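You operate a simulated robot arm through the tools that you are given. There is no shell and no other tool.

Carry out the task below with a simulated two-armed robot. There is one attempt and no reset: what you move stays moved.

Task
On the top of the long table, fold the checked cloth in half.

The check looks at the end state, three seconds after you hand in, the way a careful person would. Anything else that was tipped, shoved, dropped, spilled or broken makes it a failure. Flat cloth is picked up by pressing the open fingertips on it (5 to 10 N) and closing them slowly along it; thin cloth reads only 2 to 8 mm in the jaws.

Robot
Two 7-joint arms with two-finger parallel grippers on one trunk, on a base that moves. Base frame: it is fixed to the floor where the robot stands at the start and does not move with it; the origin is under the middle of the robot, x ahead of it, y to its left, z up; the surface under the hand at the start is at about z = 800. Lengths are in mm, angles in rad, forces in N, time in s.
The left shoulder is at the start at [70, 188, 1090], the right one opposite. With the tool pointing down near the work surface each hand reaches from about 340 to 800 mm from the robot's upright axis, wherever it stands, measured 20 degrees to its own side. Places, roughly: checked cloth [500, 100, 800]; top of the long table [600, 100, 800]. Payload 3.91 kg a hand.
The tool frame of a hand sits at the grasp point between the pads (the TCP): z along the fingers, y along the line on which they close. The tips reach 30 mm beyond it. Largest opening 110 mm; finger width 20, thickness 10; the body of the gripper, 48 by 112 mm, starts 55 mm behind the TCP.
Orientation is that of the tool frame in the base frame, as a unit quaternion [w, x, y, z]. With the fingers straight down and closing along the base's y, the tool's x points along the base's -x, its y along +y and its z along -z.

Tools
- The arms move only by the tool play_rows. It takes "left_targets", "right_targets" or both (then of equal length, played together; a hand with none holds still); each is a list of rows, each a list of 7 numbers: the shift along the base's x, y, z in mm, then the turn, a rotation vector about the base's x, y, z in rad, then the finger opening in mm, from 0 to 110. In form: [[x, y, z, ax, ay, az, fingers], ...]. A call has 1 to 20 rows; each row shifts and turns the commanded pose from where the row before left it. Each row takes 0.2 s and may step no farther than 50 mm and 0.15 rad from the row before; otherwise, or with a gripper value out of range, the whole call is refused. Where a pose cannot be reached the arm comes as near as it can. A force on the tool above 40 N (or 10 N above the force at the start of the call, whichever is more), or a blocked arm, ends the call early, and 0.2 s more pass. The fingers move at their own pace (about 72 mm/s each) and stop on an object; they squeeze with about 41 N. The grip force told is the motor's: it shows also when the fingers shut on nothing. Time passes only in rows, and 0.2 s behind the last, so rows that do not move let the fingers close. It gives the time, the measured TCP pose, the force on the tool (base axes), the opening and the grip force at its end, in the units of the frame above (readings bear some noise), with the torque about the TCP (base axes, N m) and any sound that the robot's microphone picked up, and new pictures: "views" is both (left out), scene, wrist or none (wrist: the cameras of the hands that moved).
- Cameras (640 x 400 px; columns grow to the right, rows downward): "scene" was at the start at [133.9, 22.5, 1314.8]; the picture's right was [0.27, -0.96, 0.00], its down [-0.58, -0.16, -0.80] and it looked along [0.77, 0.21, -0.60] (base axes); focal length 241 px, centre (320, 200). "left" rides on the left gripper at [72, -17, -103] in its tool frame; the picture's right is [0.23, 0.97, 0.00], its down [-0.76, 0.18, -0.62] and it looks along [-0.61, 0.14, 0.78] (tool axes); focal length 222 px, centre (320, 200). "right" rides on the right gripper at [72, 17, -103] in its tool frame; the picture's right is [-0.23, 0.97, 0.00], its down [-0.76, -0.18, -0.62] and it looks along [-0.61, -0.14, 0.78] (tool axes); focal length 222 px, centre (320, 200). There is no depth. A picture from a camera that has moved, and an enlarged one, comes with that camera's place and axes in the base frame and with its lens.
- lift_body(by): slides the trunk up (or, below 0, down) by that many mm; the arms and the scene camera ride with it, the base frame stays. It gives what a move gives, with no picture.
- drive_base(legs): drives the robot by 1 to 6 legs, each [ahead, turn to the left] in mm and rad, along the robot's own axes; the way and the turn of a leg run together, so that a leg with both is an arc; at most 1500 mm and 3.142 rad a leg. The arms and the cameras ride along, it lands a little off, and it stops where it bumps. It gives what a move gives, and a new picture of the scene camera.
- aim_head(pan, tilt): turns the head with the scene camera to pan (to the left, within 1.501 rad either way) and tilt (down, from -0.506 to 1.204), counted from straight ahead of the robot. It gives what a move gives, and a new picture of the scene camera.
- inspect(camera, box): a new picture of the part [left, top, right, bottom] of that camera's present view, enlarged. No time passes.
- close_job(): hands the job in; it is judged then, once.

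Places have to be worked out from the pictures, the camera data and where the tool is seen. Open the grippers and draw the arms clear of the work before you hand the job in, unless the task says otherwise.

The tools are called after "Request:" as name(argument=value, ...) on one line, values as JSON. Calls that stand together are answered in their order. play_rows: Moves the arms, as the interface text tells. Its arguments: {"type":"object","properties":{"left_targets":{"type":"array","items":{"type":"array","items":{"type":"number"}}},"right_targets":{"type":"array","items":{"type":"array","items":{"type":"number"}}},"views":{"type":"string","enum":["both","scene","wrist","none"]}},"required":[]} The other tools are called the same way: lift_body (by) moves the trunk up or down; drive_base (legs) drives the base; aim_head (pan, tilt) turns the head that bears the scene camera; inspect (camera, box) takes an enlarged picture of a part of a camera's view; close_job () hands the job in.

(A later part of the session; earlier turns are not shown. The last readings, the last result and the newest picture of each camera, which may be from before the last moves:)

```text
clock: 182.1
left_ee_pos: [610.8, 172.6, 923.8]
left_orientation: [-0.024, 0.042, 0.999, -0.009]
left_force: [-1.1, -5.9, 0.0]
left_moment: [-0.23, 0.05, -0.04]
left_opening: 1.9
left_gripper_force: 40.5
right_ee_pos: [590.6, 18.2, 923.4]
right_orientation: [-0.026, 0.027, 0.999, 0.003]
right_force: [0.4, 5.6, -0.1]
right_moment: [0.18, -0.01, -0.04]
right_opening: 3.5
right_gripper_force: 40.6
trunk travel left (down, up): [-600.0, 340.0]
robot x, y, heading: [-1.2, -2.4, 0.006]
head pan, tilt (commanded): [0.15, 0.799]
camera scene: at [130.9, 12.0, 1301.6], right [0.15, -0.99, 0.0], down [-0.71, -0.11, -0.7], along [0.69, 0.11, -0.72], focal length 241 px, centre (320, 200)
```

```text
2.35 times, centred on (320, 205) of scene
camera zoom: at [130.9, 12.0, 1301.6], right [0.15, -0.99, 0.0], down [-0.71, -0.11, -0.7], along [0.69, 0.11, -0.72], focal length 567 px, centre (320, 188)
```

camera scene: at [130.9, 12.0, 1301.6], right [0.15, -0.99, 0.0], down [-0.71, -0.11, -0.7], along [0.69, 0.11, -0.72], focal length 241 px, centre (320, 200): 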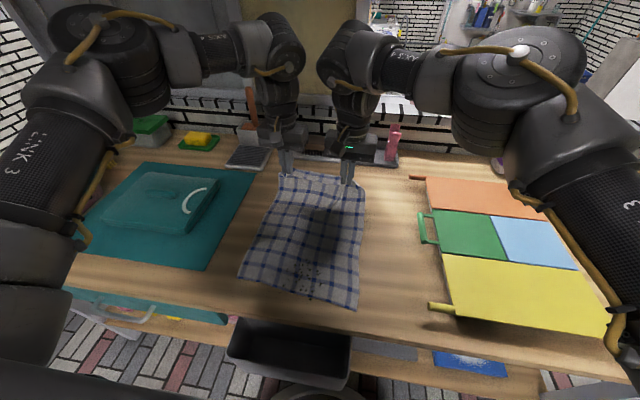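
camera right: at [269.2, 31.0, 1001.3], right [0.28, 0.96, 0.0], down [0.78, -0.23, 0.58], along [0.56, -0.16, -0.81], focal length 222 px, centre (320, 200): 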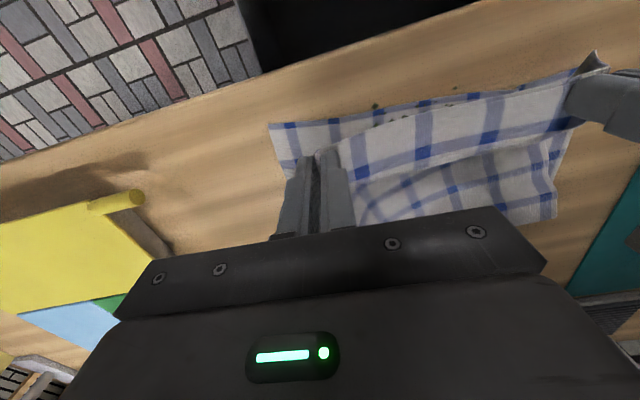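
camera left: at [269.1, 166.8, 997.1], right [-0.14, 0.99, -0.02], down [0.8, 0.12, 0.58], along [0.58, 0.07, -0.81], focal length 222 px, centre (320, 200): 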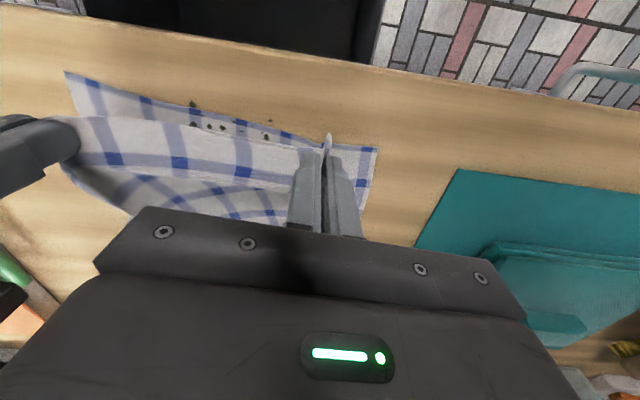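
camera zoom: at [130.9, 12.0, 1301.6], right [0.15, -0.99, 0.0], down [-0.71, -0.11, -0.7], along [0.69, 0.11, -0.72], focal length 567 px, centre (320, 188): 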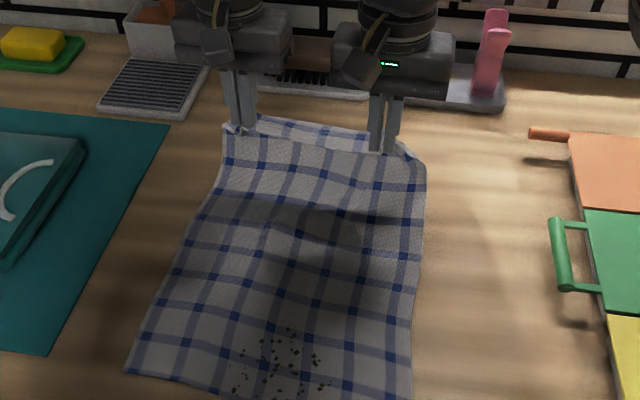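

The cloth is open and flat again with the near corners at about (347, 232) and (325, -32), and now the hem edge sits in the grippers the right way round. I lower to about 55 mm, shift a bit left and start carrying it back, low.

Request:
play_rows(left_targets=[[0, 1, -8, 0, 0, 0, 0], [0, 1, -8, 0, 0, 0, 0], [0, 1, -8, 0, 0, 0, 0], [0, 1, -8, 0, 0, 0, 0], [0, 1, -8, 0, 0, 0, 0]], right_targets=[[0, 1.5, -8, 0, 0, 0, 0], [0, 1.5, -8, 0, 0, 0, 0], [0, 1.5, -8, 0, 0, 0, 0], [0, 1.5, -8, 0, 0, 0, 0], [0, 1.5, -8, 0, 0, 0, 0]], views="none")

Request:
drive_base(legs=[[-120, 0]])

Request:
play_rows(left_targets=[[0, 2, 0, 0, 0, 0, 0], [0, 2, 0, 0, 0, 0, 0], [0, 2, 0, 0, 0, 0, 0], [0, 2, 0, 0, 0, 0, 0], [0, 2, 0, 0, 0, 0, 0]], right_targets=[[0, 2, 0, 0, 0, 0, 0], [0, 2, 0, 0, 0, 0, 0], [0, 2, 0, 0, 0, 0, 0], [0, 2, 0, 0, 0, 0, 0], [0, 2, 0, 0, 0, 0, 0]], views="scene")

Request:
inspect(camera="scene", box=[220, 120, 420, 262])

```text
clock: 183.3
left_ee_pos: [610.8, 178.9, 882.5]
left_orientation: [-0.024, 0.042, 0.999, -0.009]
left_force: [0.0, -0.9, 0.0]
left_moment: [-0.04, 0.02, 0.01]
left_opening: 2.3
left_gripper_force: 41.2
right_ee_pos: [590.9, 26.2, 884.3]
right_orientation: [-0.026, 0.027, 0.999, 0.003]
right_force: [0.2, 0.3, 0.6]
right_moment: [0.05, -0.03, -0.04]
right_opening: 3.7
right_gripper_force: 41.3
trunk travel left (down, up): [-600.0, 340.0]
robot x, y, heading: [-2.6, 0.9, 0.003]
head pan, tilt (commanded): [0.15, 0.799]
```

```text
clock: 184.6
left_ee_pos: [491.8, 179.7, 884.2]
left_orientation: [-0.023, 0.04, 0.999, -0.009]
left_force: [0.5, -0.6, -0.5]
left_moment: [-0.02, -0.04, 0.0]
left_opening: 2.1
left_gripper_force: 41.1
right_ee_pos: [473.3, 26.9, 884.9]
right_orientation: [-0.026, 0.026, 0.999, 0.003]
right_force: [-1.2, 2.2, -0.5]
right_moment: [0.04, -0.03, -0.02]
right_opening: 3.6
right_gripper_force: 40.2
trunk travel left (down, up): [-600.0, 340.0]
robot x, y, heading: [-113.9, 0.4, 0.011]
head pan, tilt (commanded): [0.15, 0.799]
camera scene: at [11.5, 11.7, 1301.7], right [0.16, -0.99, 0.0], down [-0.71, -0.11, -0.7], along [0.69, 0.11, -0.72], focal length 241 px, centre (320, 200)
```

scene: 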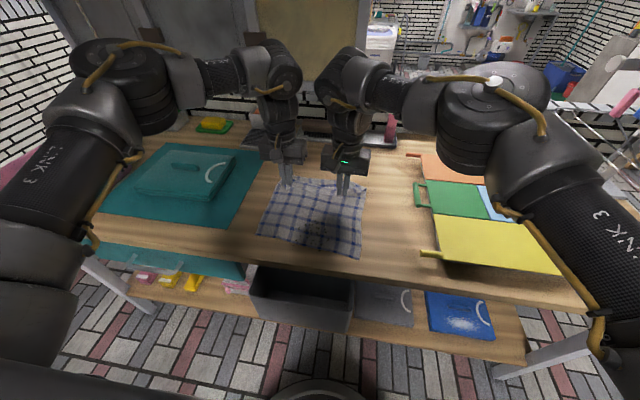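

```text
clock: 185.8
left_ee_pos: [492.5, 190.9, 883.0]
left_orientation: [-0.023, 0.041, 0.999, -0.01]
left_force: [-0.7, -2.4, -0.2]
left_moment: [-0.06, 0.06, -0.02]
left_opening: 2.0
left_gripper_force: 40.9
right_ee_pos: [474.1, 37.3, 883.0]
right_orientation: [-0.027, 0.026, 0.999, 0.003]
right_force: [-0.2, 2.3, 0.2]
right_moment: [0.09, 0.03, -0.06]
right_opening: 3.6
right_gripper_force: 41.1
trunk travel left (down, up): [-600.0, 340.0]
robot x, y, heading: [-118.3, 0.4, 0.009]
head pan, tilt (commanded): [0.15, 0.799]
camera scene: at [12.9, 12.0, 1301.6], right [0.16, -0.99, 0.0], down [-0.71, -0.11, -0.7], along [0.69, 0.11, -0.72], focal length 241 px, centre (320, 200)
```

scene: 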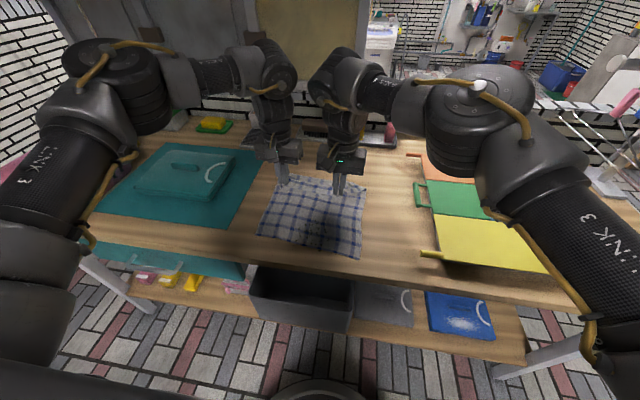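

```text
2.82 times, centred on (320, 191) of scene
camera zoom: at [12.9, 12.0, 1301.6], right [0.16, -0.99, 0.0], down [-0.71, -0.11, -0.7], along [0.69, 0.11, -0.72], focal length 679 px, centre (320, 225)
```

zoom: 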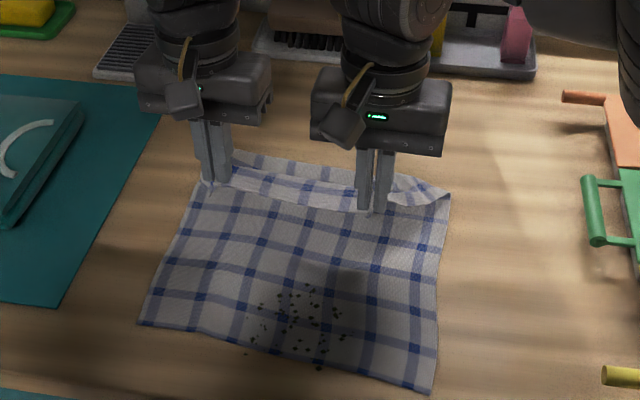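

The hem comes back nicely at the left and middle; at the right the loose corner trails behind at about (552, -32). I carry on back another 90 mm and see how that corner follows.

Request:
drive_base(legs=[[-90, 0]])

Request:
play_rows(left_targets=[[0, 1.5, -2, 0, 0, 0, 0], [0, 1.5, -2, 0, 0, 0, 0], [0, 1.5, -2, 0, 0, 0, 0], [0, 1.5, -2, 0, 0, 0, 0]], right_targets=[[0, 0, -2, 0, 0, 0, 0], [0, 0, -2, 0, 0, 0, 0], [0, 0, -2, 0, 0, 0, 0], [0, 0, -2, 0, 0, 0, 0]], views="both")

Request:
inspect(camera="scene", box=[240, 130, 400, 245])

Request:
inspect(camera="right", box=[180, 20, 460, 220])

```text
clock: 186.9
left_ee_pos: [398.9, 192.0, 884.4]
left_orientation: [-0.022, 0.038, 0.999, -0.01]
left_force: [-0.2, -2.8, 0.0]
left_moment: [-0.09, -0.08, 0.01]
left_opening: 2.1
left_gripper_force: 41.3
right_ee_pos: [380.9, 38.7, 884.9]
right_orientation: [-0.026, 0.024, 0.999, 0.004]
right_force: [0.6, 2.0, 0.1]
right_moment: [0.09, -0.03, -0.01]
right_opening: 3.6
right_gripper_force: 41.1
trunk travel left (down, up): [-600.0, 340.0]
robot x, y, heading: [-209.6, 1.5, 0.009]
head pan, tilt (commanded): [0.15, 0.799]
camera scene: at [-80.8, 11.4, 1301.8], right [0.16, -0.99, 0.0], down [-0.71, -0.12, -0.7], along [0.69, 0.11, -0.72], focal length 241 px, centre (320, 200)
```

scene: 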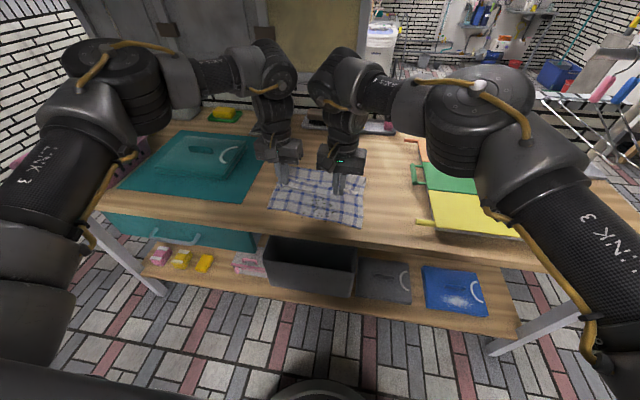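

```text
clock: 187.9
left_ee_pos: [400.2, 197.8, 874.1]
left_orientation: [-0.023, 0.04, 0.999, -0.011]
left_force: [-2.0, -13.0, 0.7]
left_moment: [-0.38, 0.03, -0.03]
left_opening: 2.0
left_gripper_force: 40.9
right_ee_pos: [381.7, 37.5, 877.5]
right_orientation: [-0.026, 0.023, 0.999, 0.004]
right_force: [1.7, 12.9, -0.4]
right_moment: [0.4, -0.05, -0.08]
right_opening: 3.7
right_gripper_force: 40.9
trunk travel left (down, up): [-600.0, 340.0]
robot x, y, heading: [-206.7, 1.4, 0.011]
head pan, tilt (commanded): [0.15, 0.799]
camera scene: at [-78.5, 11.5, 1301.6], right [0.16, -0.99, 0.0], down [-0.71, -0.12, -0.7], along [0.69, 0.11, -0.72], focal length 241 px, centre (320, 200)
camera right: at [316.1, 57.3, 983.0], right [0.27, 0.96, 0.0], down [0.78, -0.22, 0.58], along [0.56, -0.16, -0.81], focal length 222 px, centre (320, 200)
camera left: at [334.4, 188.6, 981.6], right [-0.15, 0.99, -0.01], down [0.8, 0.13, 0.58], along [0.58, 0.08, -0.81], focal length 222 px, centre (320, 200)
```

scene: 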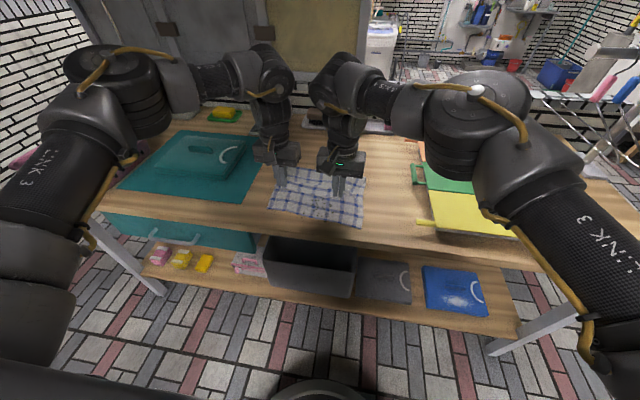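
right: 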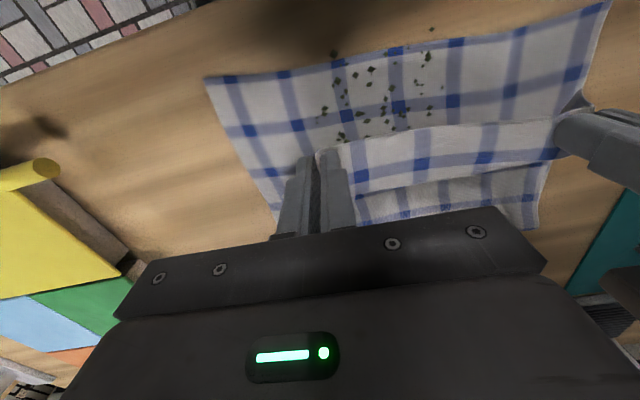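
left: 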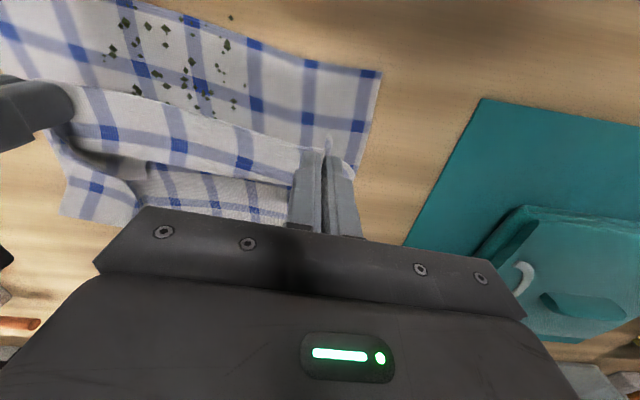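

```text
3.48 times, centred on (320, 188) of scene
camera zoom: at [-78.5, 11.5, 1301.6], right [0.16, -0.99, 0.0], down [-0.71, -0.12, -0.7], along [0.69, 0.11, -0.72], focal length 839 px, centre (320, 244)
```

zoom: 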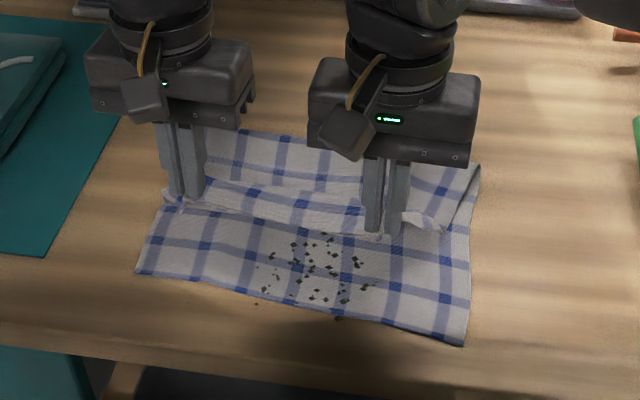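

```text
2.00 times, centred on (320, 120) of right
camera zoom: at [316.1, 57.3, 983.0], right [0.27, 0.96, 0.0], down [0.78, -0.22, 0.58], along [0.56, -0.16, -0.81], focal length 444 px, centre (320, 360)
```

zoom: 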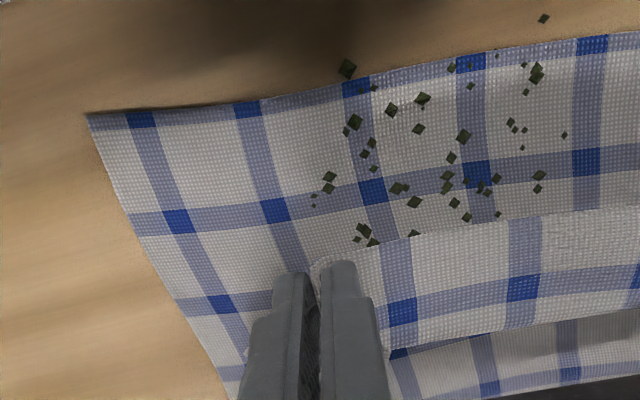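

Aligned and low; the right corner still hangs behind the right hand. I ease the tension and step down and back alternately (lower, reverse) to set the hem at the near edge.

Request:
play_rows(left_targets=[[0, -2, -5, 0, 0, 0, 0], [0, -1, -5, 0, 0, 0, 0], [0, 0, -5, 0, 0, 0, 0], [0, 0, -3, 0, 0, 0, 0]], right_targets=[[0, 2, -5, 0, 0, 0, 0], [0, 0, -5, 0, 0, 0, 0], [0, 0, -5, 0, 0, 0, 0], [0, 0, -3, 0, 0, 0, 0]], views="none")

Request:
drive_base(legs=[[-26, 0]])

Request:
play_rows(left_targets=[[0, 0.5, -5, 0, 0, 0, 0], [0, 0.5, -5, 0, 0, 0, 0], [0, 0.5, -5, 0, 0, 0, 0], [0, 0, 0, 0, 0, 0, 0]], right_targets=[[0, 0.5, -5, 0, 0, 0, 0], [0, 0.5, -5, 0, 0, 0, 0], [0, 0.5, -5, 0, 0, 0, 0], [0, 0, 0, 0, 0, 0, 0]], views="none")

Request:
drive_base(legs=[[-18, 0]])

Request:
inspect(camera="scene", box=[240, 130, 400, 245])

Request:
inspect(camera="right", box=[180, 20, 460, 220])

Request:
inspect(camera="left", box=[20, 20, 400, 220])

```text
clock: 188.9
left_ee_pos: [401.8, 196.6, 857.3]
left_orientation: [-0.023, 0.037, 0.999, -0.009]
left_force: [-1.8, -6.6, -0.6]
left_moment: [-0.18, 0.04, -0.05]
left_opening: 2.1
left_gripper_force: 41.5
right_ee_pos: [382.8, 39.6, 857.1]
right_orientation: [-0.026, 0.023, 0.999, 0.004]
right_force: [0.5, 6.2, 0.1]
right_moment: [0.22, -0.03, -0.06]
right_opening: 3.5
right_gripper_force: 40.5
trunk travel left (down, up): [-600.0, 340.0]
robot x, y, heading: [-206.7, 3.5, 0.014]
head pan, tilt (commanded): [0.15, 0.799]
```

```text
clock: 189.7
left_ee_pos: [377.0, 196.3, 855.9]
left_orientation: [-0.023, 0.039, 0.999, -0.01]
left_force: [-1.5, -6.2, 0.0]
left_moment: [-0.19, 0.05, -0.02]
left_opening: 2.2
left_gripper_force: 41.2
right_ee_pos: [358.5, 39.4, 857.8]
right_orientation: [-0.027, 0.024, 0.999, 0.005]
right_force: [0.2, 5.9, 0.1]
right_moment: [0.19, -0.01, -0.05]
right_opening: 3.5
right_gripper_force: 41.3
trunk travel left (down, up): [-600.0, 340.0]
robot x, y, heading: [-236.5, -2.9, 0.012]
head pan, tilt (commanded): [0.15, 0.799]
camera scene: at [-102.6, 11.3, 1301.3], right [0.16, -0.99, 0.0], down [-0.71, -0.12, -0.7], along [0.69, 0.11, -0.72], focal length 241 px, centre (320, 200)
```

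scene: 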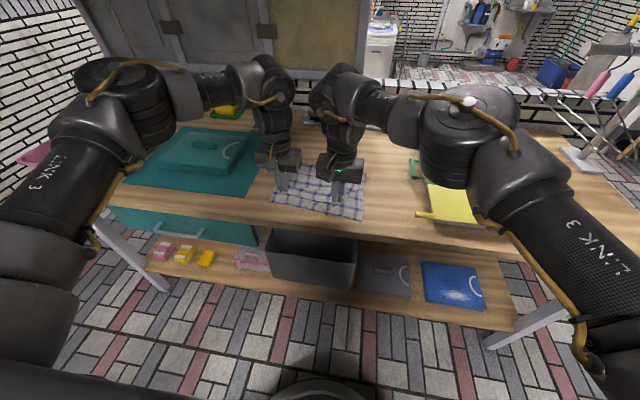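

```text
clock: 190.7
left_ee_pos: [375.6, 197.7, 840.7]
left_orientation: [-0.024, 0.038, 0.999, -0.01]
left_force: [-0.3, -3.8, 0.6]
left_moment: [-0.16, 0.01, -0.04]
left_opening: 2.2
left_gripper_force: 40.5
right_ee_pos: [356.8, 40.7, 843.2]
right_orientation: [-0.026, 0.023, 0.999, 0.005]
right_force: [0.3, 4.5, -0.3]
right_moment: [0.11, -0.04, -0.04]
right_opening: 3.6
right_gripper_force: 40.5
trunk travel left (down, up): [-600.0, 340.0]
robot x, y, heading: [-229.5, -3.6, 0.009]
head pan, tilt (commanded): [0.15, 0.799]
```

```text
clock: 191.5
left_ee_pos: [358.6, 197.6, 840.3]
left_orientation: [-0.024, 0.039, 0.999, -0.01]
left_force: [-0.6, -6.4, 0.1]
left_moment: [-0.14, -0.01, -0.03]
left_opening: 2.1
left_gripper_force: 41.6
right_ee_pos: [340.5, 40.9, 841.9]
right_orientation: [-0.027, 0.024, 0.999, 0.004]
right_force: [0.4, 5.6, -0.7]
right_moment: [0.15, -0.01, -0.05]
right_opening: 3.7
right_gripper_force: 40.7
trunk travel left (down, up): [-600.0, 340.0]
robot x, y, heading: [-250.0, 2.3, 0.01]
head pan, tilt (commanded): [0.15, 0.799]
camera scene: at [-120.2, 11.0, 1301.3], right [0.16, -0.99, 0.0], down [-0.71, -0.12, -0.7], along [0.69, 0.11, -0.72], focal length 241 px, centre (320, 200)
```

scene: 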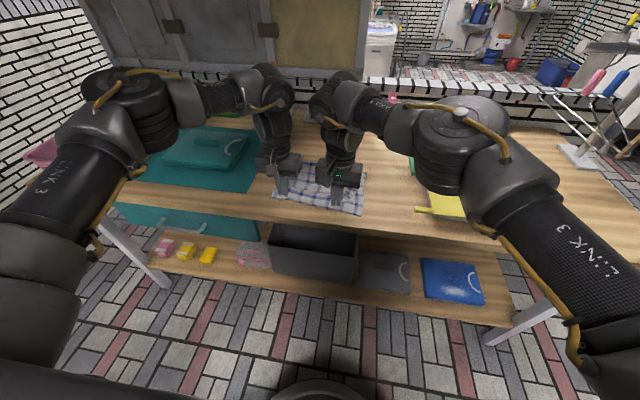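

```text
3.48 times, centred on (320, 188) of scene
camera zoom: at [-120.2, 11.0, 1301.3], right [0.16, -0.99, 0.0], down [-0.71, -0.12, -0.7], along [0.69, 0.11, -0.72], focal length 839 px, centre (320, 244)
```

zoom: 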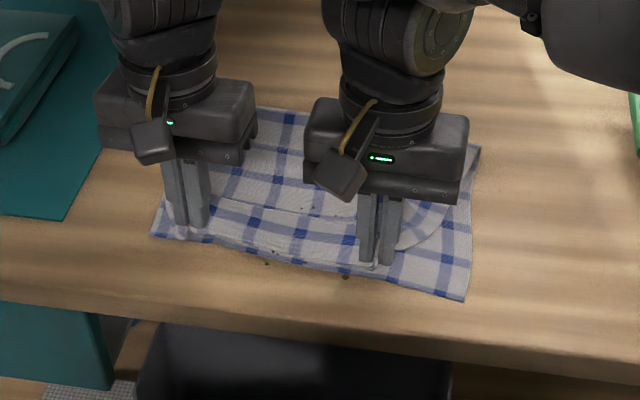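

```text
2.00 times, centred on (320, 120) of right
camera zoom: at [274.0, 60.3, 948.3], right [0.27, 0.96, -0.01], down [0.78, -0.22, 0.58], along [0.56, -0.16, -0.81], focal length 444 px, centre (320, 360)
```

zoom: 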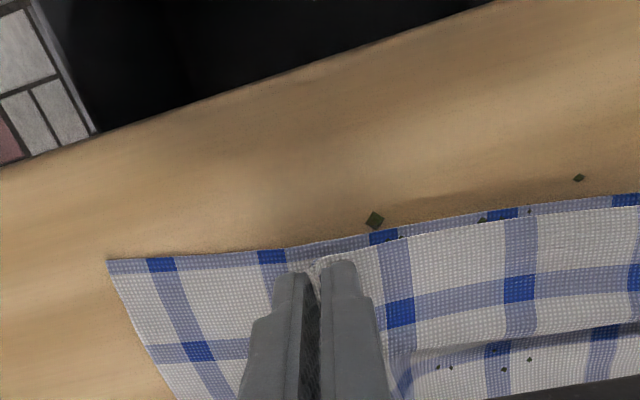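

```text
1.68 times, centred on (210, 120) of left
camera zoom: at [291.5, 187.6, 947.7], right [-0.15, 0.99, -0.01], down [0.8, 0.13, 0.58], along [0.58, 0.08, -0.81], focal length 374 px, centre (505, 335)
```

zoom: 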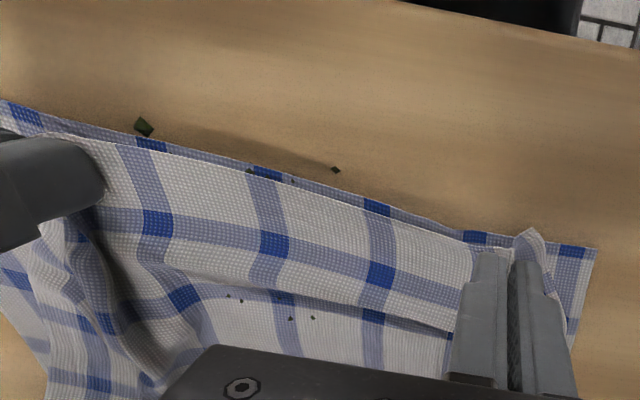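

The hem lies right along the near edge between the hands and the fold is at x ≈ 529–503, close to ideal. I lower both to the cloth, let go with the right hand only (the left keeps its side pinned), and lift the right to see the corner.

Request:
play_rows(left_targets=[[0, 0, -2, 0, 0, 0, 0], [0, 0, -2, 0, 0, 0, 0], [0, 0, -1.5, 0, 0, 0, 0], [0, 0, 0, 0, 0, 0, 0], [0, 0, 0, 0, 0, 0, 0], [0, 0, 0, 0, 0, 0, 0], [0, 0, 0, 0, 0, 0, 0], [0, 0, 0, 0, 0, 0, 0], [0, 0, 0, 0, 0, 0, 0], [0, 0, 0, 0, 0, 0, 0], [0, 0, 0, 0, 0, 0, 0], [0, 0, 0, 0, 0, 0, 0]], right_targets=[[0, 0, -2, 0, 0, 0, 0], [0, 0, -2, 0, 0, 0, 0], [0, 0, -2, 0, 0, 0, 0], [0, 0, -1, 0, 0, 0, 0], [0, 0, 0, 0, 0, 0, 10], [0, 0, 0, 0, 0, 0, 24], [0, 0, 0, 0, 0, 0, 36], [0, 0, 6, 0, 0, 0, 44], [0, -4, 10, 0, 0, 0, 44], [4, -10, 14, 0, 0, 0, 44], [6, -14, 16, 0, 0, 0, 44], [6, -14, 16, 0, 0, 0, 44]], views="both")

Request:
inspect(camera="scene", box=[250, 150, 380, 240])

Request:
inspect(camera="right", box=[220, 0, 500, 200])

```text
clock: 194.1
left_ee_pos: [356.4, 197.4, 835.2]
left_orientation: [-0.024, 0.039, 0.999, -0.009]
left_force: [0.3, 0.9, 0.9]
left_moment: [0.0, 0.05, 0.02]
left_opening: 1.8
left_gripper_force: 40.9
right_ee_pos: [357.2, -3.2, 895.9]
right_orientation: [-0.027, 0.023, 0.999, 0.004]
right_force: [-1.1, 0.1, 0.0]
right_moment: [-0.01, 0.0, 0.02]
right_opening: 44.0
right_gripper_force: 0.1
trunk travel left (down, up): [-600.0, 340.0]
robot x, y, heading: [-252.8, -0.5, 0.009]
head pan, tilt (commanded): [0.15, 0.799]
camera scene: at [-121.8, 10.4, 1301.6], right [0.16, -0.99, 0.0], down [-0.71, -0.11, -0.7], along [0.69, 0.11, -0.72], focal length 241 px, centre (320, 200)
camera right: at [290.7, 17.3, 1002.6], right [0.27, 0.96, -0.01], down [0.78, -0.22, 0.58], along [0.56, -0.16, -0.81], focal length 222 px, centre (320, 200)
camera left: at [290.1, 187.9, 942.9], right [-0.15, 0.99, -0.01], down [0.8, 0.13, 0.58], along [0.58, 0.08, -0.81], focal length 222 px, centre (320, 200)
```

scene: 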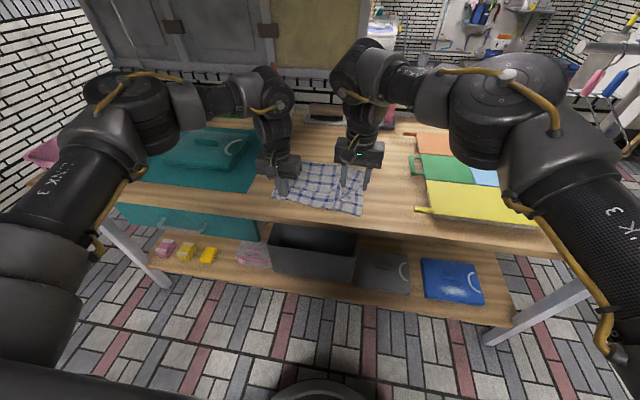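
right: 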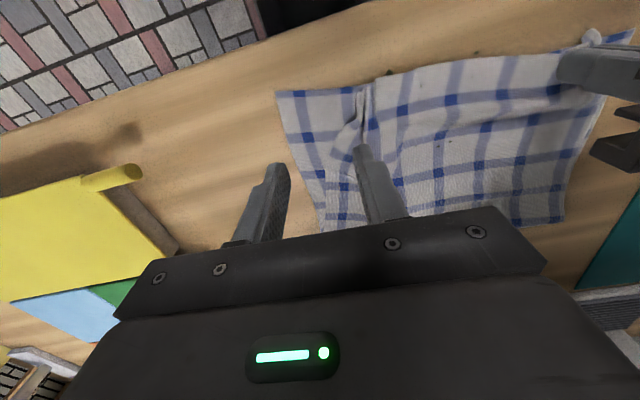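
left: 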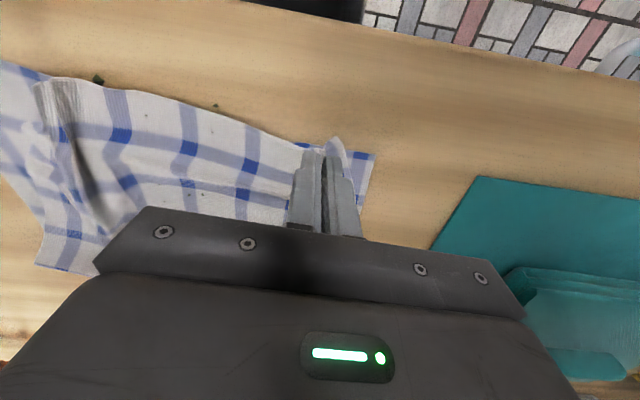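

```text
4.44 times, centred on (315, 195) of scene
camera zoom: at [-121.8, 10.4, 1301.6], right [0.16, -0.99, 0.0], down [-0.71, -0.11, -0.7], along [0.69, 0.11, -0.72], focal length 1072 px, centre (342, 222)
```

zoom: 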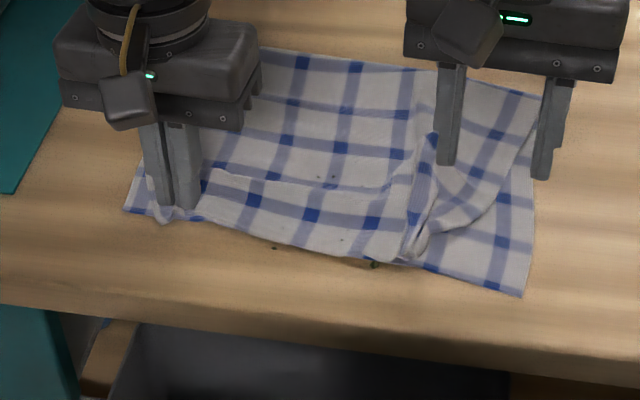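

```text
2.00 times, centred on (360, 100) of right
camera zoom: at [290.7, 17.3, 1002.6], right [0.27, 0.96, -0.01], down [0.78, -0.22, 0.58], along [0.56, -0.16, -0.81], focal length 444 px, centre (240, 400)
```

zoom: 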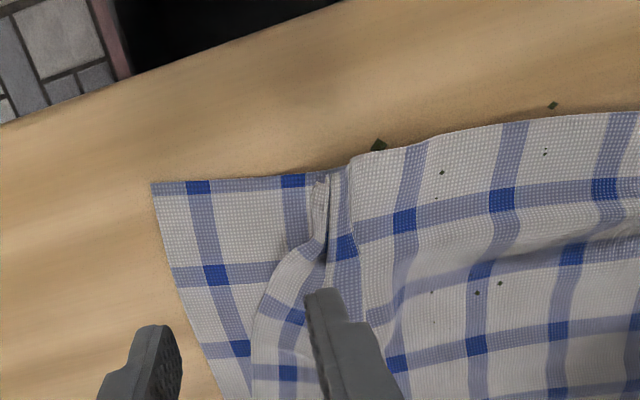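

The pleat at about (338, 37–48) holds the folded-in corner. With the left side pinned, I bring the right fingers around the outer standing flap of that pleat to pull it out to the right.

Request:
play_rows(right_targets=[[-3, 6, -4, 0, 0, 0, 26], [-3, 6, -8, 0, 0, 0, 26], [-3, 6, -8, 0, 0, 0, 26], [-3, 6, -8, 0, 0, 0, 26], [-3, 6, -8, 0, 0, 0, 26], [-2, 6, -8, 0, 0, 0, 26]], views="wrist")

Request:
inspect(camera="right", box=[230, 60, 430, 200])

```text
clock: 195.5
left_ee_pos: [357.1, 197.9, 835.5]
left_orientation: [-0.024, 0.04, 0.999, -0.01]
left_force: [-1.2, -0.7, 0.1]
left_moment: [-0.01, 0.01, -0.01]
left_opening: 2.2
left_gripper_force: 40.3
right_ee_pos: [339.3, 35.5, 854.4]
right_orientation: [-0.027, 0.024, 0.999, 0.005]
right_force: [0.3, 0.6, -0.7]
right_moment: [0.0, -0.01, 0.06]
right_opening: 25.7
right_gripper_force: 0.0
trunk travel left (down, up): [-600.0, 340.0]
robot x, y, heading: [-253.2, -4.0, 0.009]
head pan, tilt (commanded): [0.15, 0.799]
camera right: at [271.8, 54.0, 960.2], right [0.27, 0.96, -0.01], down [0.78, -0.22, 0.58], along [0.56, -0.16, -0.81], focal length 222 px, centre (320, 200)
```

right: 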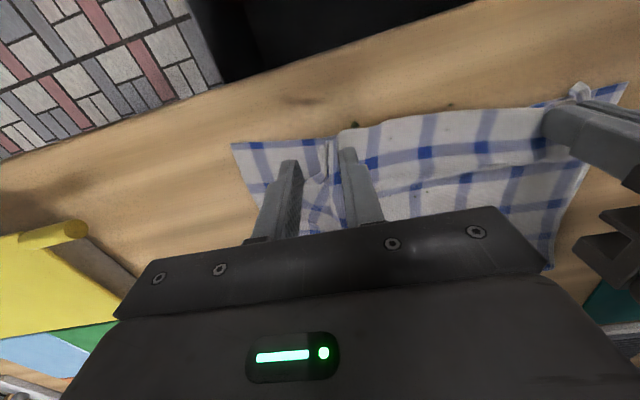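

```text
2.86 times, centred on (330, 130) of right
camera zoom: at [271.8, 54.0, 960.2], right [0.27, 0.96, -0.01], down [0.78, -0.22, 0.58], along [0.56, -0.16, -0.81], focal length 635 px, centre (291, 400)
```

zoom: 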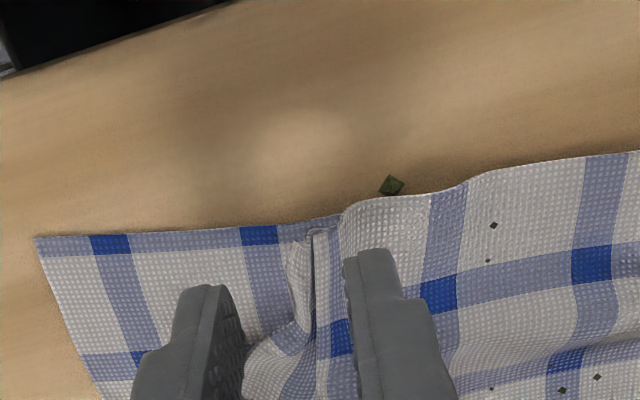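

The flap lies between the open fingers. I lower to about 5 mm above the table and close on it.

Request:
play_rows(right_targets=[[0, 0, -5, 0, 0, 0, 26], [0, 0, -5, 0, 0, 0, 26], [0, 0, -4, 0, 0, 0, 26], [0, 0, -3, 0, 0, 0, 26], [0, 0, -1.5, 0, 0, 0, 26], [0, 0, 0, 0, 0, 0, 22], [0, 0, 0, 0, 0, 0, 18], [0, 0, 0, 0, 0, 0, 14], [0, 0, 0, 0, 0, 0, 10], [0, 0, 0, 0, 0, 0, 6], [0, 0, 0, 0, 0, 0, 3], [0, 0, 0, 0, 0, 0, 0], [0, 0, 0, 0, 0, 0, 0]], views="wrist")

Request:
inspect(camera="right", box=[230, 60, 430, 200])

```text
clock: 198.3
left_ee_pos: [357.6, 197.6, 835.3]
left_orientation: [-0.024, 0.039, 0.999, -0.01]
left_force: [0.3, -0.5, 0.2]
left_moment: [0.03, 0.01, 0.03]
left_opening: 1.9
left_gripper_force: 41.0
right_ee_pos: [336.6, 33.9, 835.9]
right_orientation: [-0.026, 0.024, 0.999, 0.004]
right_force: [-0.3, 0.2, 0.8]
right_moment: [0.03, -0.03, -0.03]
right_opening: 2.9
right_gripper_force: 40.9
trunk travel left (down, up): [-600.0, 340.0]
robot x, y, heading: [-248.0, -2.0, 0.009]
head pan, tilt (commanded): [0.15, 0.799]
camera right: at [269.8, 54.0, 941.6], right [0.27, 0.96, -0.01], down [0.78, -0.22, 0.58], along [0.56, -0.16, -0.81], focal length 222 px, centre (320, 200)
```

right: 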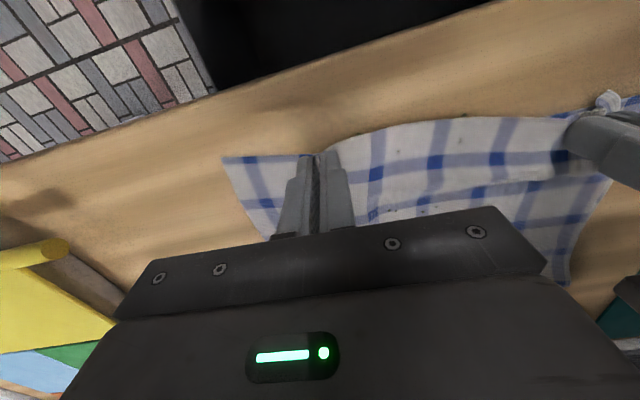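

```text
2.86 times, centred on (330, 130) of right
camera zoom: at [269.8, 54.0, 941.6], right [0.27, 0.96, -0.01], down [0.78, -0.22, 0.58], along [0.56, -0.16, -0.81], focal length 635 px, centre (291, 400)
```

zoom: 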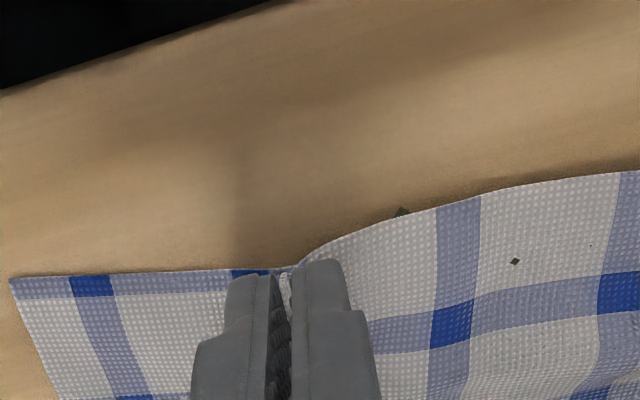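

Gripped at 2.9 mm. I lift slightly and draw it to the right step by step, watching the tension.

Request:
play_rows(right_targets=[[0, 0, 4, 0, 0, 0, 0], [0, -3, 4, 0, 0, 0, 0], [0, -4, 2, 0, 0, 0, 0], [-0.5, -4, 0, 0, 0, 0, 0], [-0.5, -4, 0, 0, 0, 0, 0], [-0.5, -4, 0, 0, 0, 0, 0], [-0.5, -4, 0, 0, 0, 0, 0]], views="both")

Request:
inspect(camera="right", box=[230, 40, 470, 210])

Request:
inspect(camera="scene", box=[250, 150, 380, 240])

```text
clock: 199.9
left_ee_pos: [357.3, 195.8, 837.0]
left_orientation: [-0.023, 0.041, 0.999, -0.013]
left_force: [-3.3, -24.9, 1.2]
left_moment: [-0.8, 0.14, -0.04]
left_opening: 2.2
left_gripper_force: 41.0
right_ee_pos: [335.2, 14.0, 845.8]
right_orientation: [-0.026, 0.021, 0.999, 0.006]
right_force: [3.0, 24.8, -1.5]
right_moment: [0.82, -0.13, -0.01]
right_opening: 3.1
right_gripper_force: 41.4
trunk travel left (down, up): [-600.0, 340.0]
robot x, y, heading: [-254.9, -2.7, 0.006]
head pan, tilt (commanded): [0.15, 0.799]
camera scene: at [-121.6, 10.6, 1301.6], right [0.16, -0.99, 0.0], down [-0.71, -0.11, -0.7], along [0.69, 0.11, -0.72], focal length 241 px, centre (320, 200)
camera right: at [268.7, 32.5, 952.1], right [0.27, 0.96, 0.0], down [0.78, -0.22, 0.58], along [0.56, -0.16, -0.81], focal length 222 px, centre (320, 200)
```

scene: 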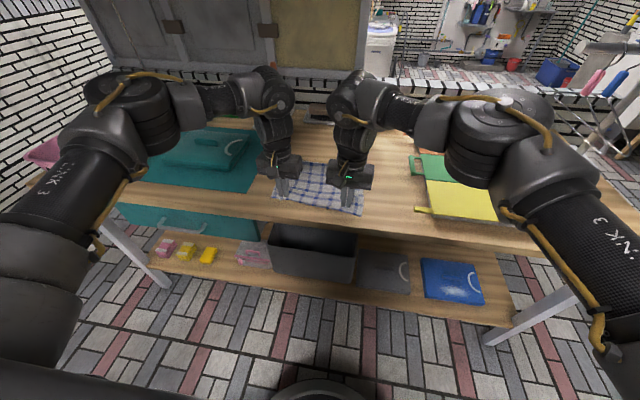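
right: 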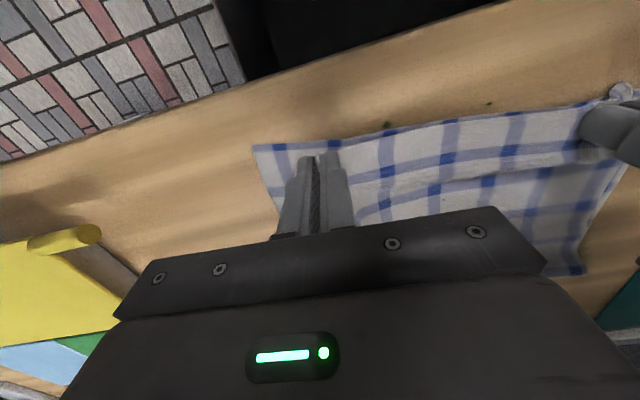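

```text
2.35 times, centred on (350, 125) of right
camera zoom: at [268.7, 32.5, 952.1], right [0.27, 0.96, 0.0], down [0.78, -0.22, 0.58], along [0.56, -0.16, -0.81], focal length 523 px, centre (249, 376)
```

zoom: 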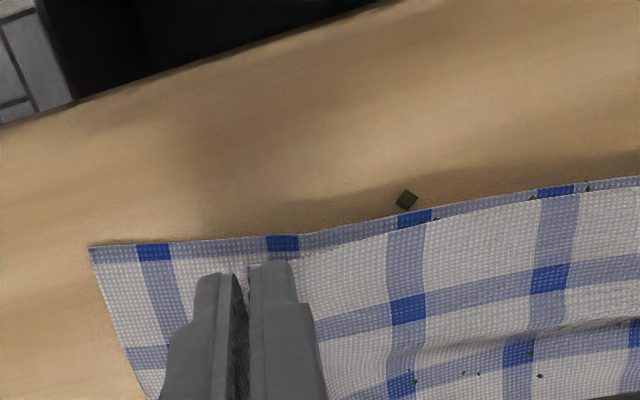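

```text
4.44 times, centred on (315, 195) of scene
camera zoom: at [-121.6, 10.6, 1301.6], right [0.16, -0.99, 0.0], down [-0.71, -0.11, -0.7], along [0.69, 0.11, -0.72], focal length 1072 px, centre (342, 222)
```

zoom: 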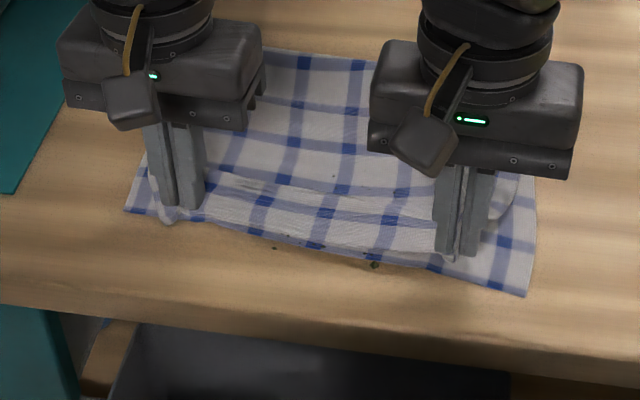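

The pleat has pulled out and the hem is straight to y ≈ 14. I ease the tension, set this point down, release, and look at what is left at the corner.

Request:
play_rows(right_targets=[[0, 2, -3, 0, 0, 0, 0], [0, 1, -4, 0, 0, 0, 0], [0, 0, -3, 0, 0, 0, 0], [0, 0, 0, 0, 0, 0, 8], [0, 0, 0, 0, 0, 0, 20], [0, 0, 0, 0, 0, 0, 32], [0, 0, 5, 0, 0, 0, 40], [0, -3, 10, 0, 0, 0, 40], [4, -8, 14, 0, 0, 0, 40], [6, -14, 16, 0, 0, 0, 40], [6, -14, 16, 0, 0, 0, 40]], views="both")

Request:
inspect(camera="right", box=[240, 0, 520, 200])

Request:
inspect(camera="scene", box=[250, 150, 380, 240])

```text
clock: 202.3
left_ee_pos: [357.2, 197.2, 834.7]
left_orientation: [-0.024, 0.038, 0.999, -0.01]
left_force: [0.2, 0.4, 1.0]
left_moment: [0.01, 0.01, 0.02]
left_opening: 2.2
left_gripper_force: 40.9
right_ee_pos: [351.4, -24.2, 898.0]
right_orientation: [-0.027, 0.023, 0.999, 0.004]
right_force: [0.2, 0.1, 0.4]
right_moment: [0.01, 0.0, -0.04]
right_opening: 39.9
right_gripper_force: 0.1
trunk travel left (down, up): [-600.0, 340.0]
robot x, y, heading: [-250.0, 0.4, 0.011]
head pan, tilt (commanded): [0.15, 0.799]
camera scene: at [-121.8, 10.6, 1301.6], right [0.16, -0.99, 0.0], down [-0.71, -0.11, -0.7], along [0.69, 0.11, -0.72], focal length 241 px, centre (320, 200)
camera right: at [285.7, -5.4, 1003.7], right [0.27, 0.96, -0.01], down [0.78, -0.22, 0.58], along [0.56, -0.16, -0.81], focal length 222 px, centre (320, 200)
```

scene: 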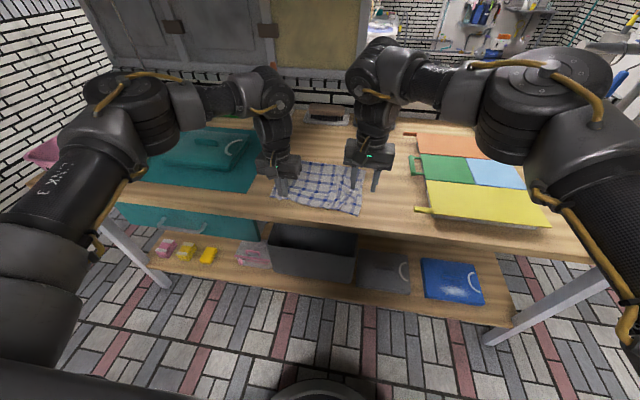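
right: 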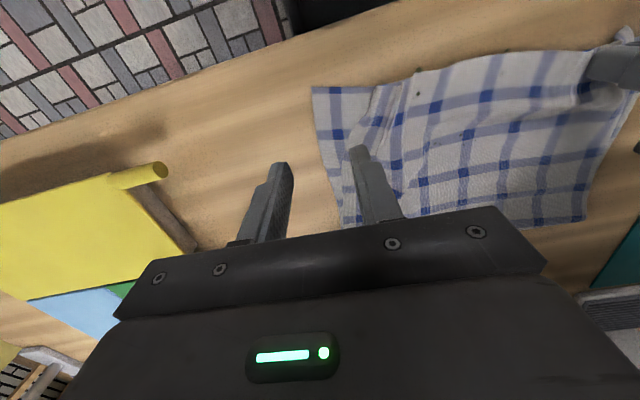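

```text
2.00 times, centred on (380, 100) of right
camera zoom: at [285.7, -5.4, 1003.7], right [0.27, 0.96, -0.01], down [0.78, -0.22, 0.58], along [0.56, -0.16, -0.81], focal length 444 px, centre (200, 400)
```

zoom: 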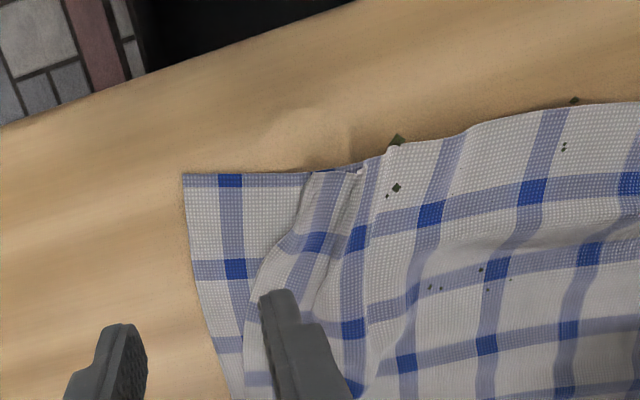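

```text
4.44 times, centred on (315, 195) of scene
camera zoom: at [-121.8, 10.6, 1301.6], right [0.16, -0.99, 0.0], down [-0.71, -0.11, -0.7], along [0.69, 0.11, -0.72], focal length 1072 px, centre (342, 222)
```

zoom: 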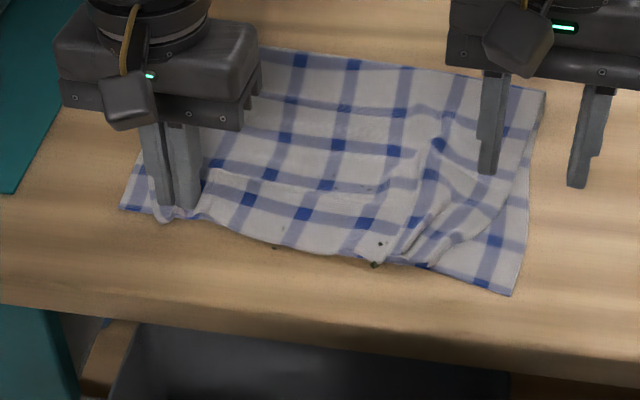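

The corner now lies at about (326, 29), in line with the near edge; it needs to go 50 mm further right. I pinch again right beside it and repeat the pull.

Request:
play_rows(right_targets=[[-2, 10, -6, 0, 0, 0, 24], [-3, 12, -8, 0, 0, 0, 24], [-3, 12, -8, 0, 0, 0, 24], [-3, 12, -8, 0, 0, 0, 24], [-3, 12, -8, 0, 0, 0, 24], [0, 3, -8, 0, 0, 0, 24]], views="wrist")

Request:
inspect(camera="right", box=[230, 60, 430, 200])

```text
clock: 203.7
left_ee_pos: [357.4, 199.0, 835.5]
left_orientation: [-0.024, 0.039, 0.999, -0.01]
left_force: [1.0, -0.3, -0.2]
left_moment: [0.01, 0.01, 0.01]
left_opening: 2.3
left_gripper_force: 41.6
right_ee_pos: [340.1, 36.1, 851.0]
right_orientation: [-0.026, 0.024, 0.999, 0.004]
right_force: [0.4, 0.3, -0.4]
right_moment: [0.01, 0.01, -0.01]
right_opening: 24.1
right_gripper_force: 0.0
trunk travel left (down, up): [-600.0, 340.0]
robot x, y, heading: [-250.2, -2.7, 0.01]
head pan, tilt (commanded): [0.15, 0.799]
camera right: at [273.1, 56.0, 956.5], right [0.27, 0.96, -0.01], down [0.78, -0.22, 0.58], along [0.56, -0.16, -0.81], focal length 222 px, centre (320, 200)
```

right: 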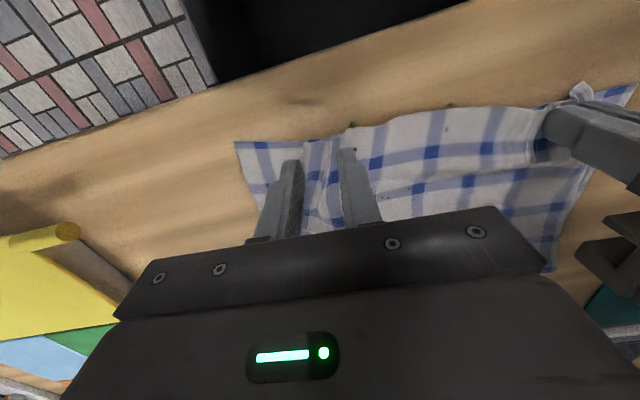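

```text
2.86 times, centred on (330, 130) of right
camera zoom: at [273.1, 56.0, 956.5], right [0.27, 0.96, -0.01], down [0.78, -0.22, 0.58], along [0.56, -0.16, -0.81], focal length 635 px, centre (291, 400)
```

zoom: 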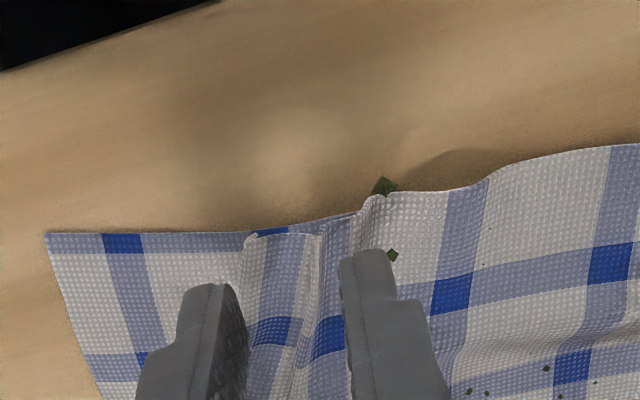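

The loose section (y ≈ 31–46) is between the fingers. I lower until there is light contact, then close.

Request:
play_rows(right_targets=[[0, 1, -5, 0, 0, 0, 24], [0, 0, -5, 0, 0, 0, 24], [0, 0, -3, 0, 0, 0, 24], [0, 0, -2, 0, 0, 0, 24], [0, 0, -1, 0, 0, 0, 24], [0, 0, 0, 0, 0, 0, 24]], views="none")

Request:
play_rows(right_targets=[[0, 0, -0.6, 0, 0, 0, 24], [0, 0, -0.5, 0, 0, 0, 24], [0, 0, 0, 0, 0, 0, 24]], views="none")

```text
clock: 205.1
left_ee_pos: [357.1, 197.8, 834.8]
left_orientation: [-0.024, 0.04, 0.999, -0.01]
left_force: [-1.0, 0.0, 0.1]
left_moment: [0.0, -0.01, 0.02]
left_opening: 2.1
left_gripper_force: 41.3
right_ee_pos: [338.2, 37.7, 833.9]
right_orientation: [-0.026, 0.025, 0.999, 0.004]
right_force: [0.5, -0.6, 1.0]
right_moment: [0.01, 0.01, 0.0]
right_opening: 24.1
right_gripper_force: 0.1
trunk travel left (down, up): [-600.0, 340.0]
robot x, y, heading: [-250.9, -2.3, 0.014]
head pan, tilt (commanded): [0.15, 0.799]
```

```text
clock: 205.9
left_ee_pos: [357.0, 196.6, 836.0]
left_orientation: [-0.023, 0.039, 0.999, -0.011]
left_force: [-0.3, -0.7, 0.0]
left_moment: [0.02, 0.0, 0.01]
left_opening: 2.3
left_gripper_force: 41.1
right_ee_pos: [338.6, 38.9, 832.8]
right_orientation: [-0.026, 0.025, 0.999, 0.004]
right_force: [-0.3, -0.2, 7.1]
right_moment: [-0.13, -0.01, -0.01]
right_opening: 24.5
right_gripper_force: 0.3
trunk travel left (down, up): [-600.0, 340.0]
robot x, y, heading: [-250.4, -3.3, 0.012]
head pan, tilt (commanded): [0.15, 0.799]
```

7 N, mostly on the outer finger; I ease off a little and close.

Request:
play_rows(right_targets=[[0, 0, 0.3, 0, 0, 0, 24], [0, 0, 0.2, 0, 0, 0, 22], [0, 0, 0, 0, 0, 0, 20], [0, 0, 0, 0, 0, 0, 18], [0, 0, 0, 0, 0, 0, 16], [0, 0, 0, 0, 0, 0, 14], [0, 0, 0, 0, 0, 0, 12], [0, 0, 0, 0, 0, 0, 10], [0, 0, 0, 0, 0, 0, 8], [0, 0, 0, 0, 0, 0, 6], [0, 0, 0, 0, 0, 0, 3], [0, 0, 0, 0, 0, 0, 0], [0, 0, 0, 0, 0, 0, 0]], views="wrist")

Request:
inspect(camera="right", box=[230, 60, 430, 200])

```text
clock: 208.7
left_ee_pos: [356.4, 196.5, 835.4]
left_orientation: [-0.023, 0.039, 0.999, -0.01]
left_force: [-0.5, -0.4, 0.0]
left_moment: [0.02, 0.0, 0.01]
left_opening: 2.0
left_gripper_force: 41.7
right_ee_pos: [338.3, 38.1, 833.7]
right_orientation: [-0.027, 0.024, 0.999, 0.004]
right_force: [-0.8, -0.7, 5.6]
right_moment: [-0.03, -0.06, -0.01]
right_opening: 2.1
right_gripper_force: 41.4
trunk travel left (down, up): [-600.0, 340.0]
robot x, y, heading: [-252.1, -4.6, 0.012]
head pan, tilt (commanded): [0.15, 0.799]
camera right: at [271.7, 57.1, 940.1], right [0.27, 0.96, -0.01], down [0.78, -0.22, 0.58], along [0.56, -0.16, -0.81], focal length 222 px, centre (320, 200)
```

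right: 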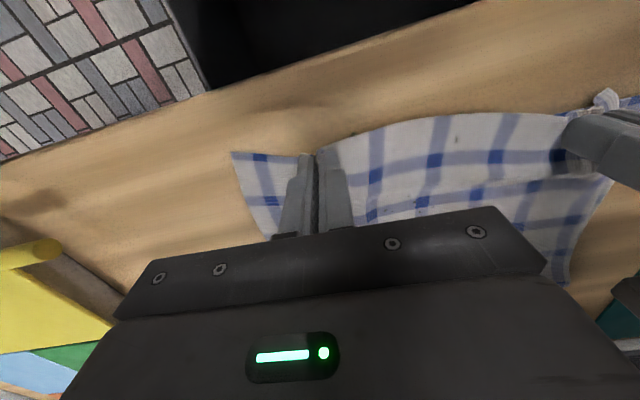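

```text
2.86 times, centred on (330, 130) of right
camera zoom: at [271.7, 57.1, 940.1], right [0.27, 0.96, -0.01], down [0.78, -0.22, 0.58], along [0.56, -0.16, -0.81], focal length 635 px, centre (291, 400)
```

zoom: 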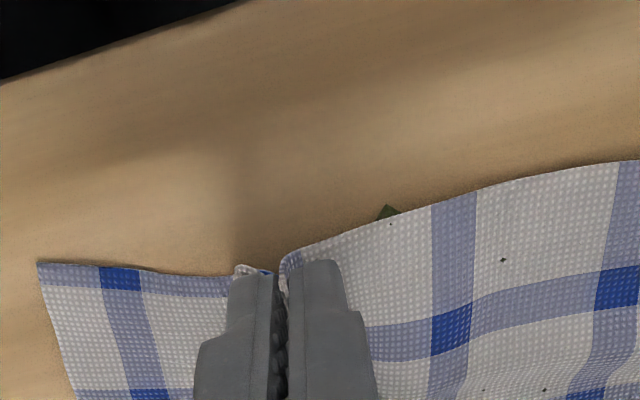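

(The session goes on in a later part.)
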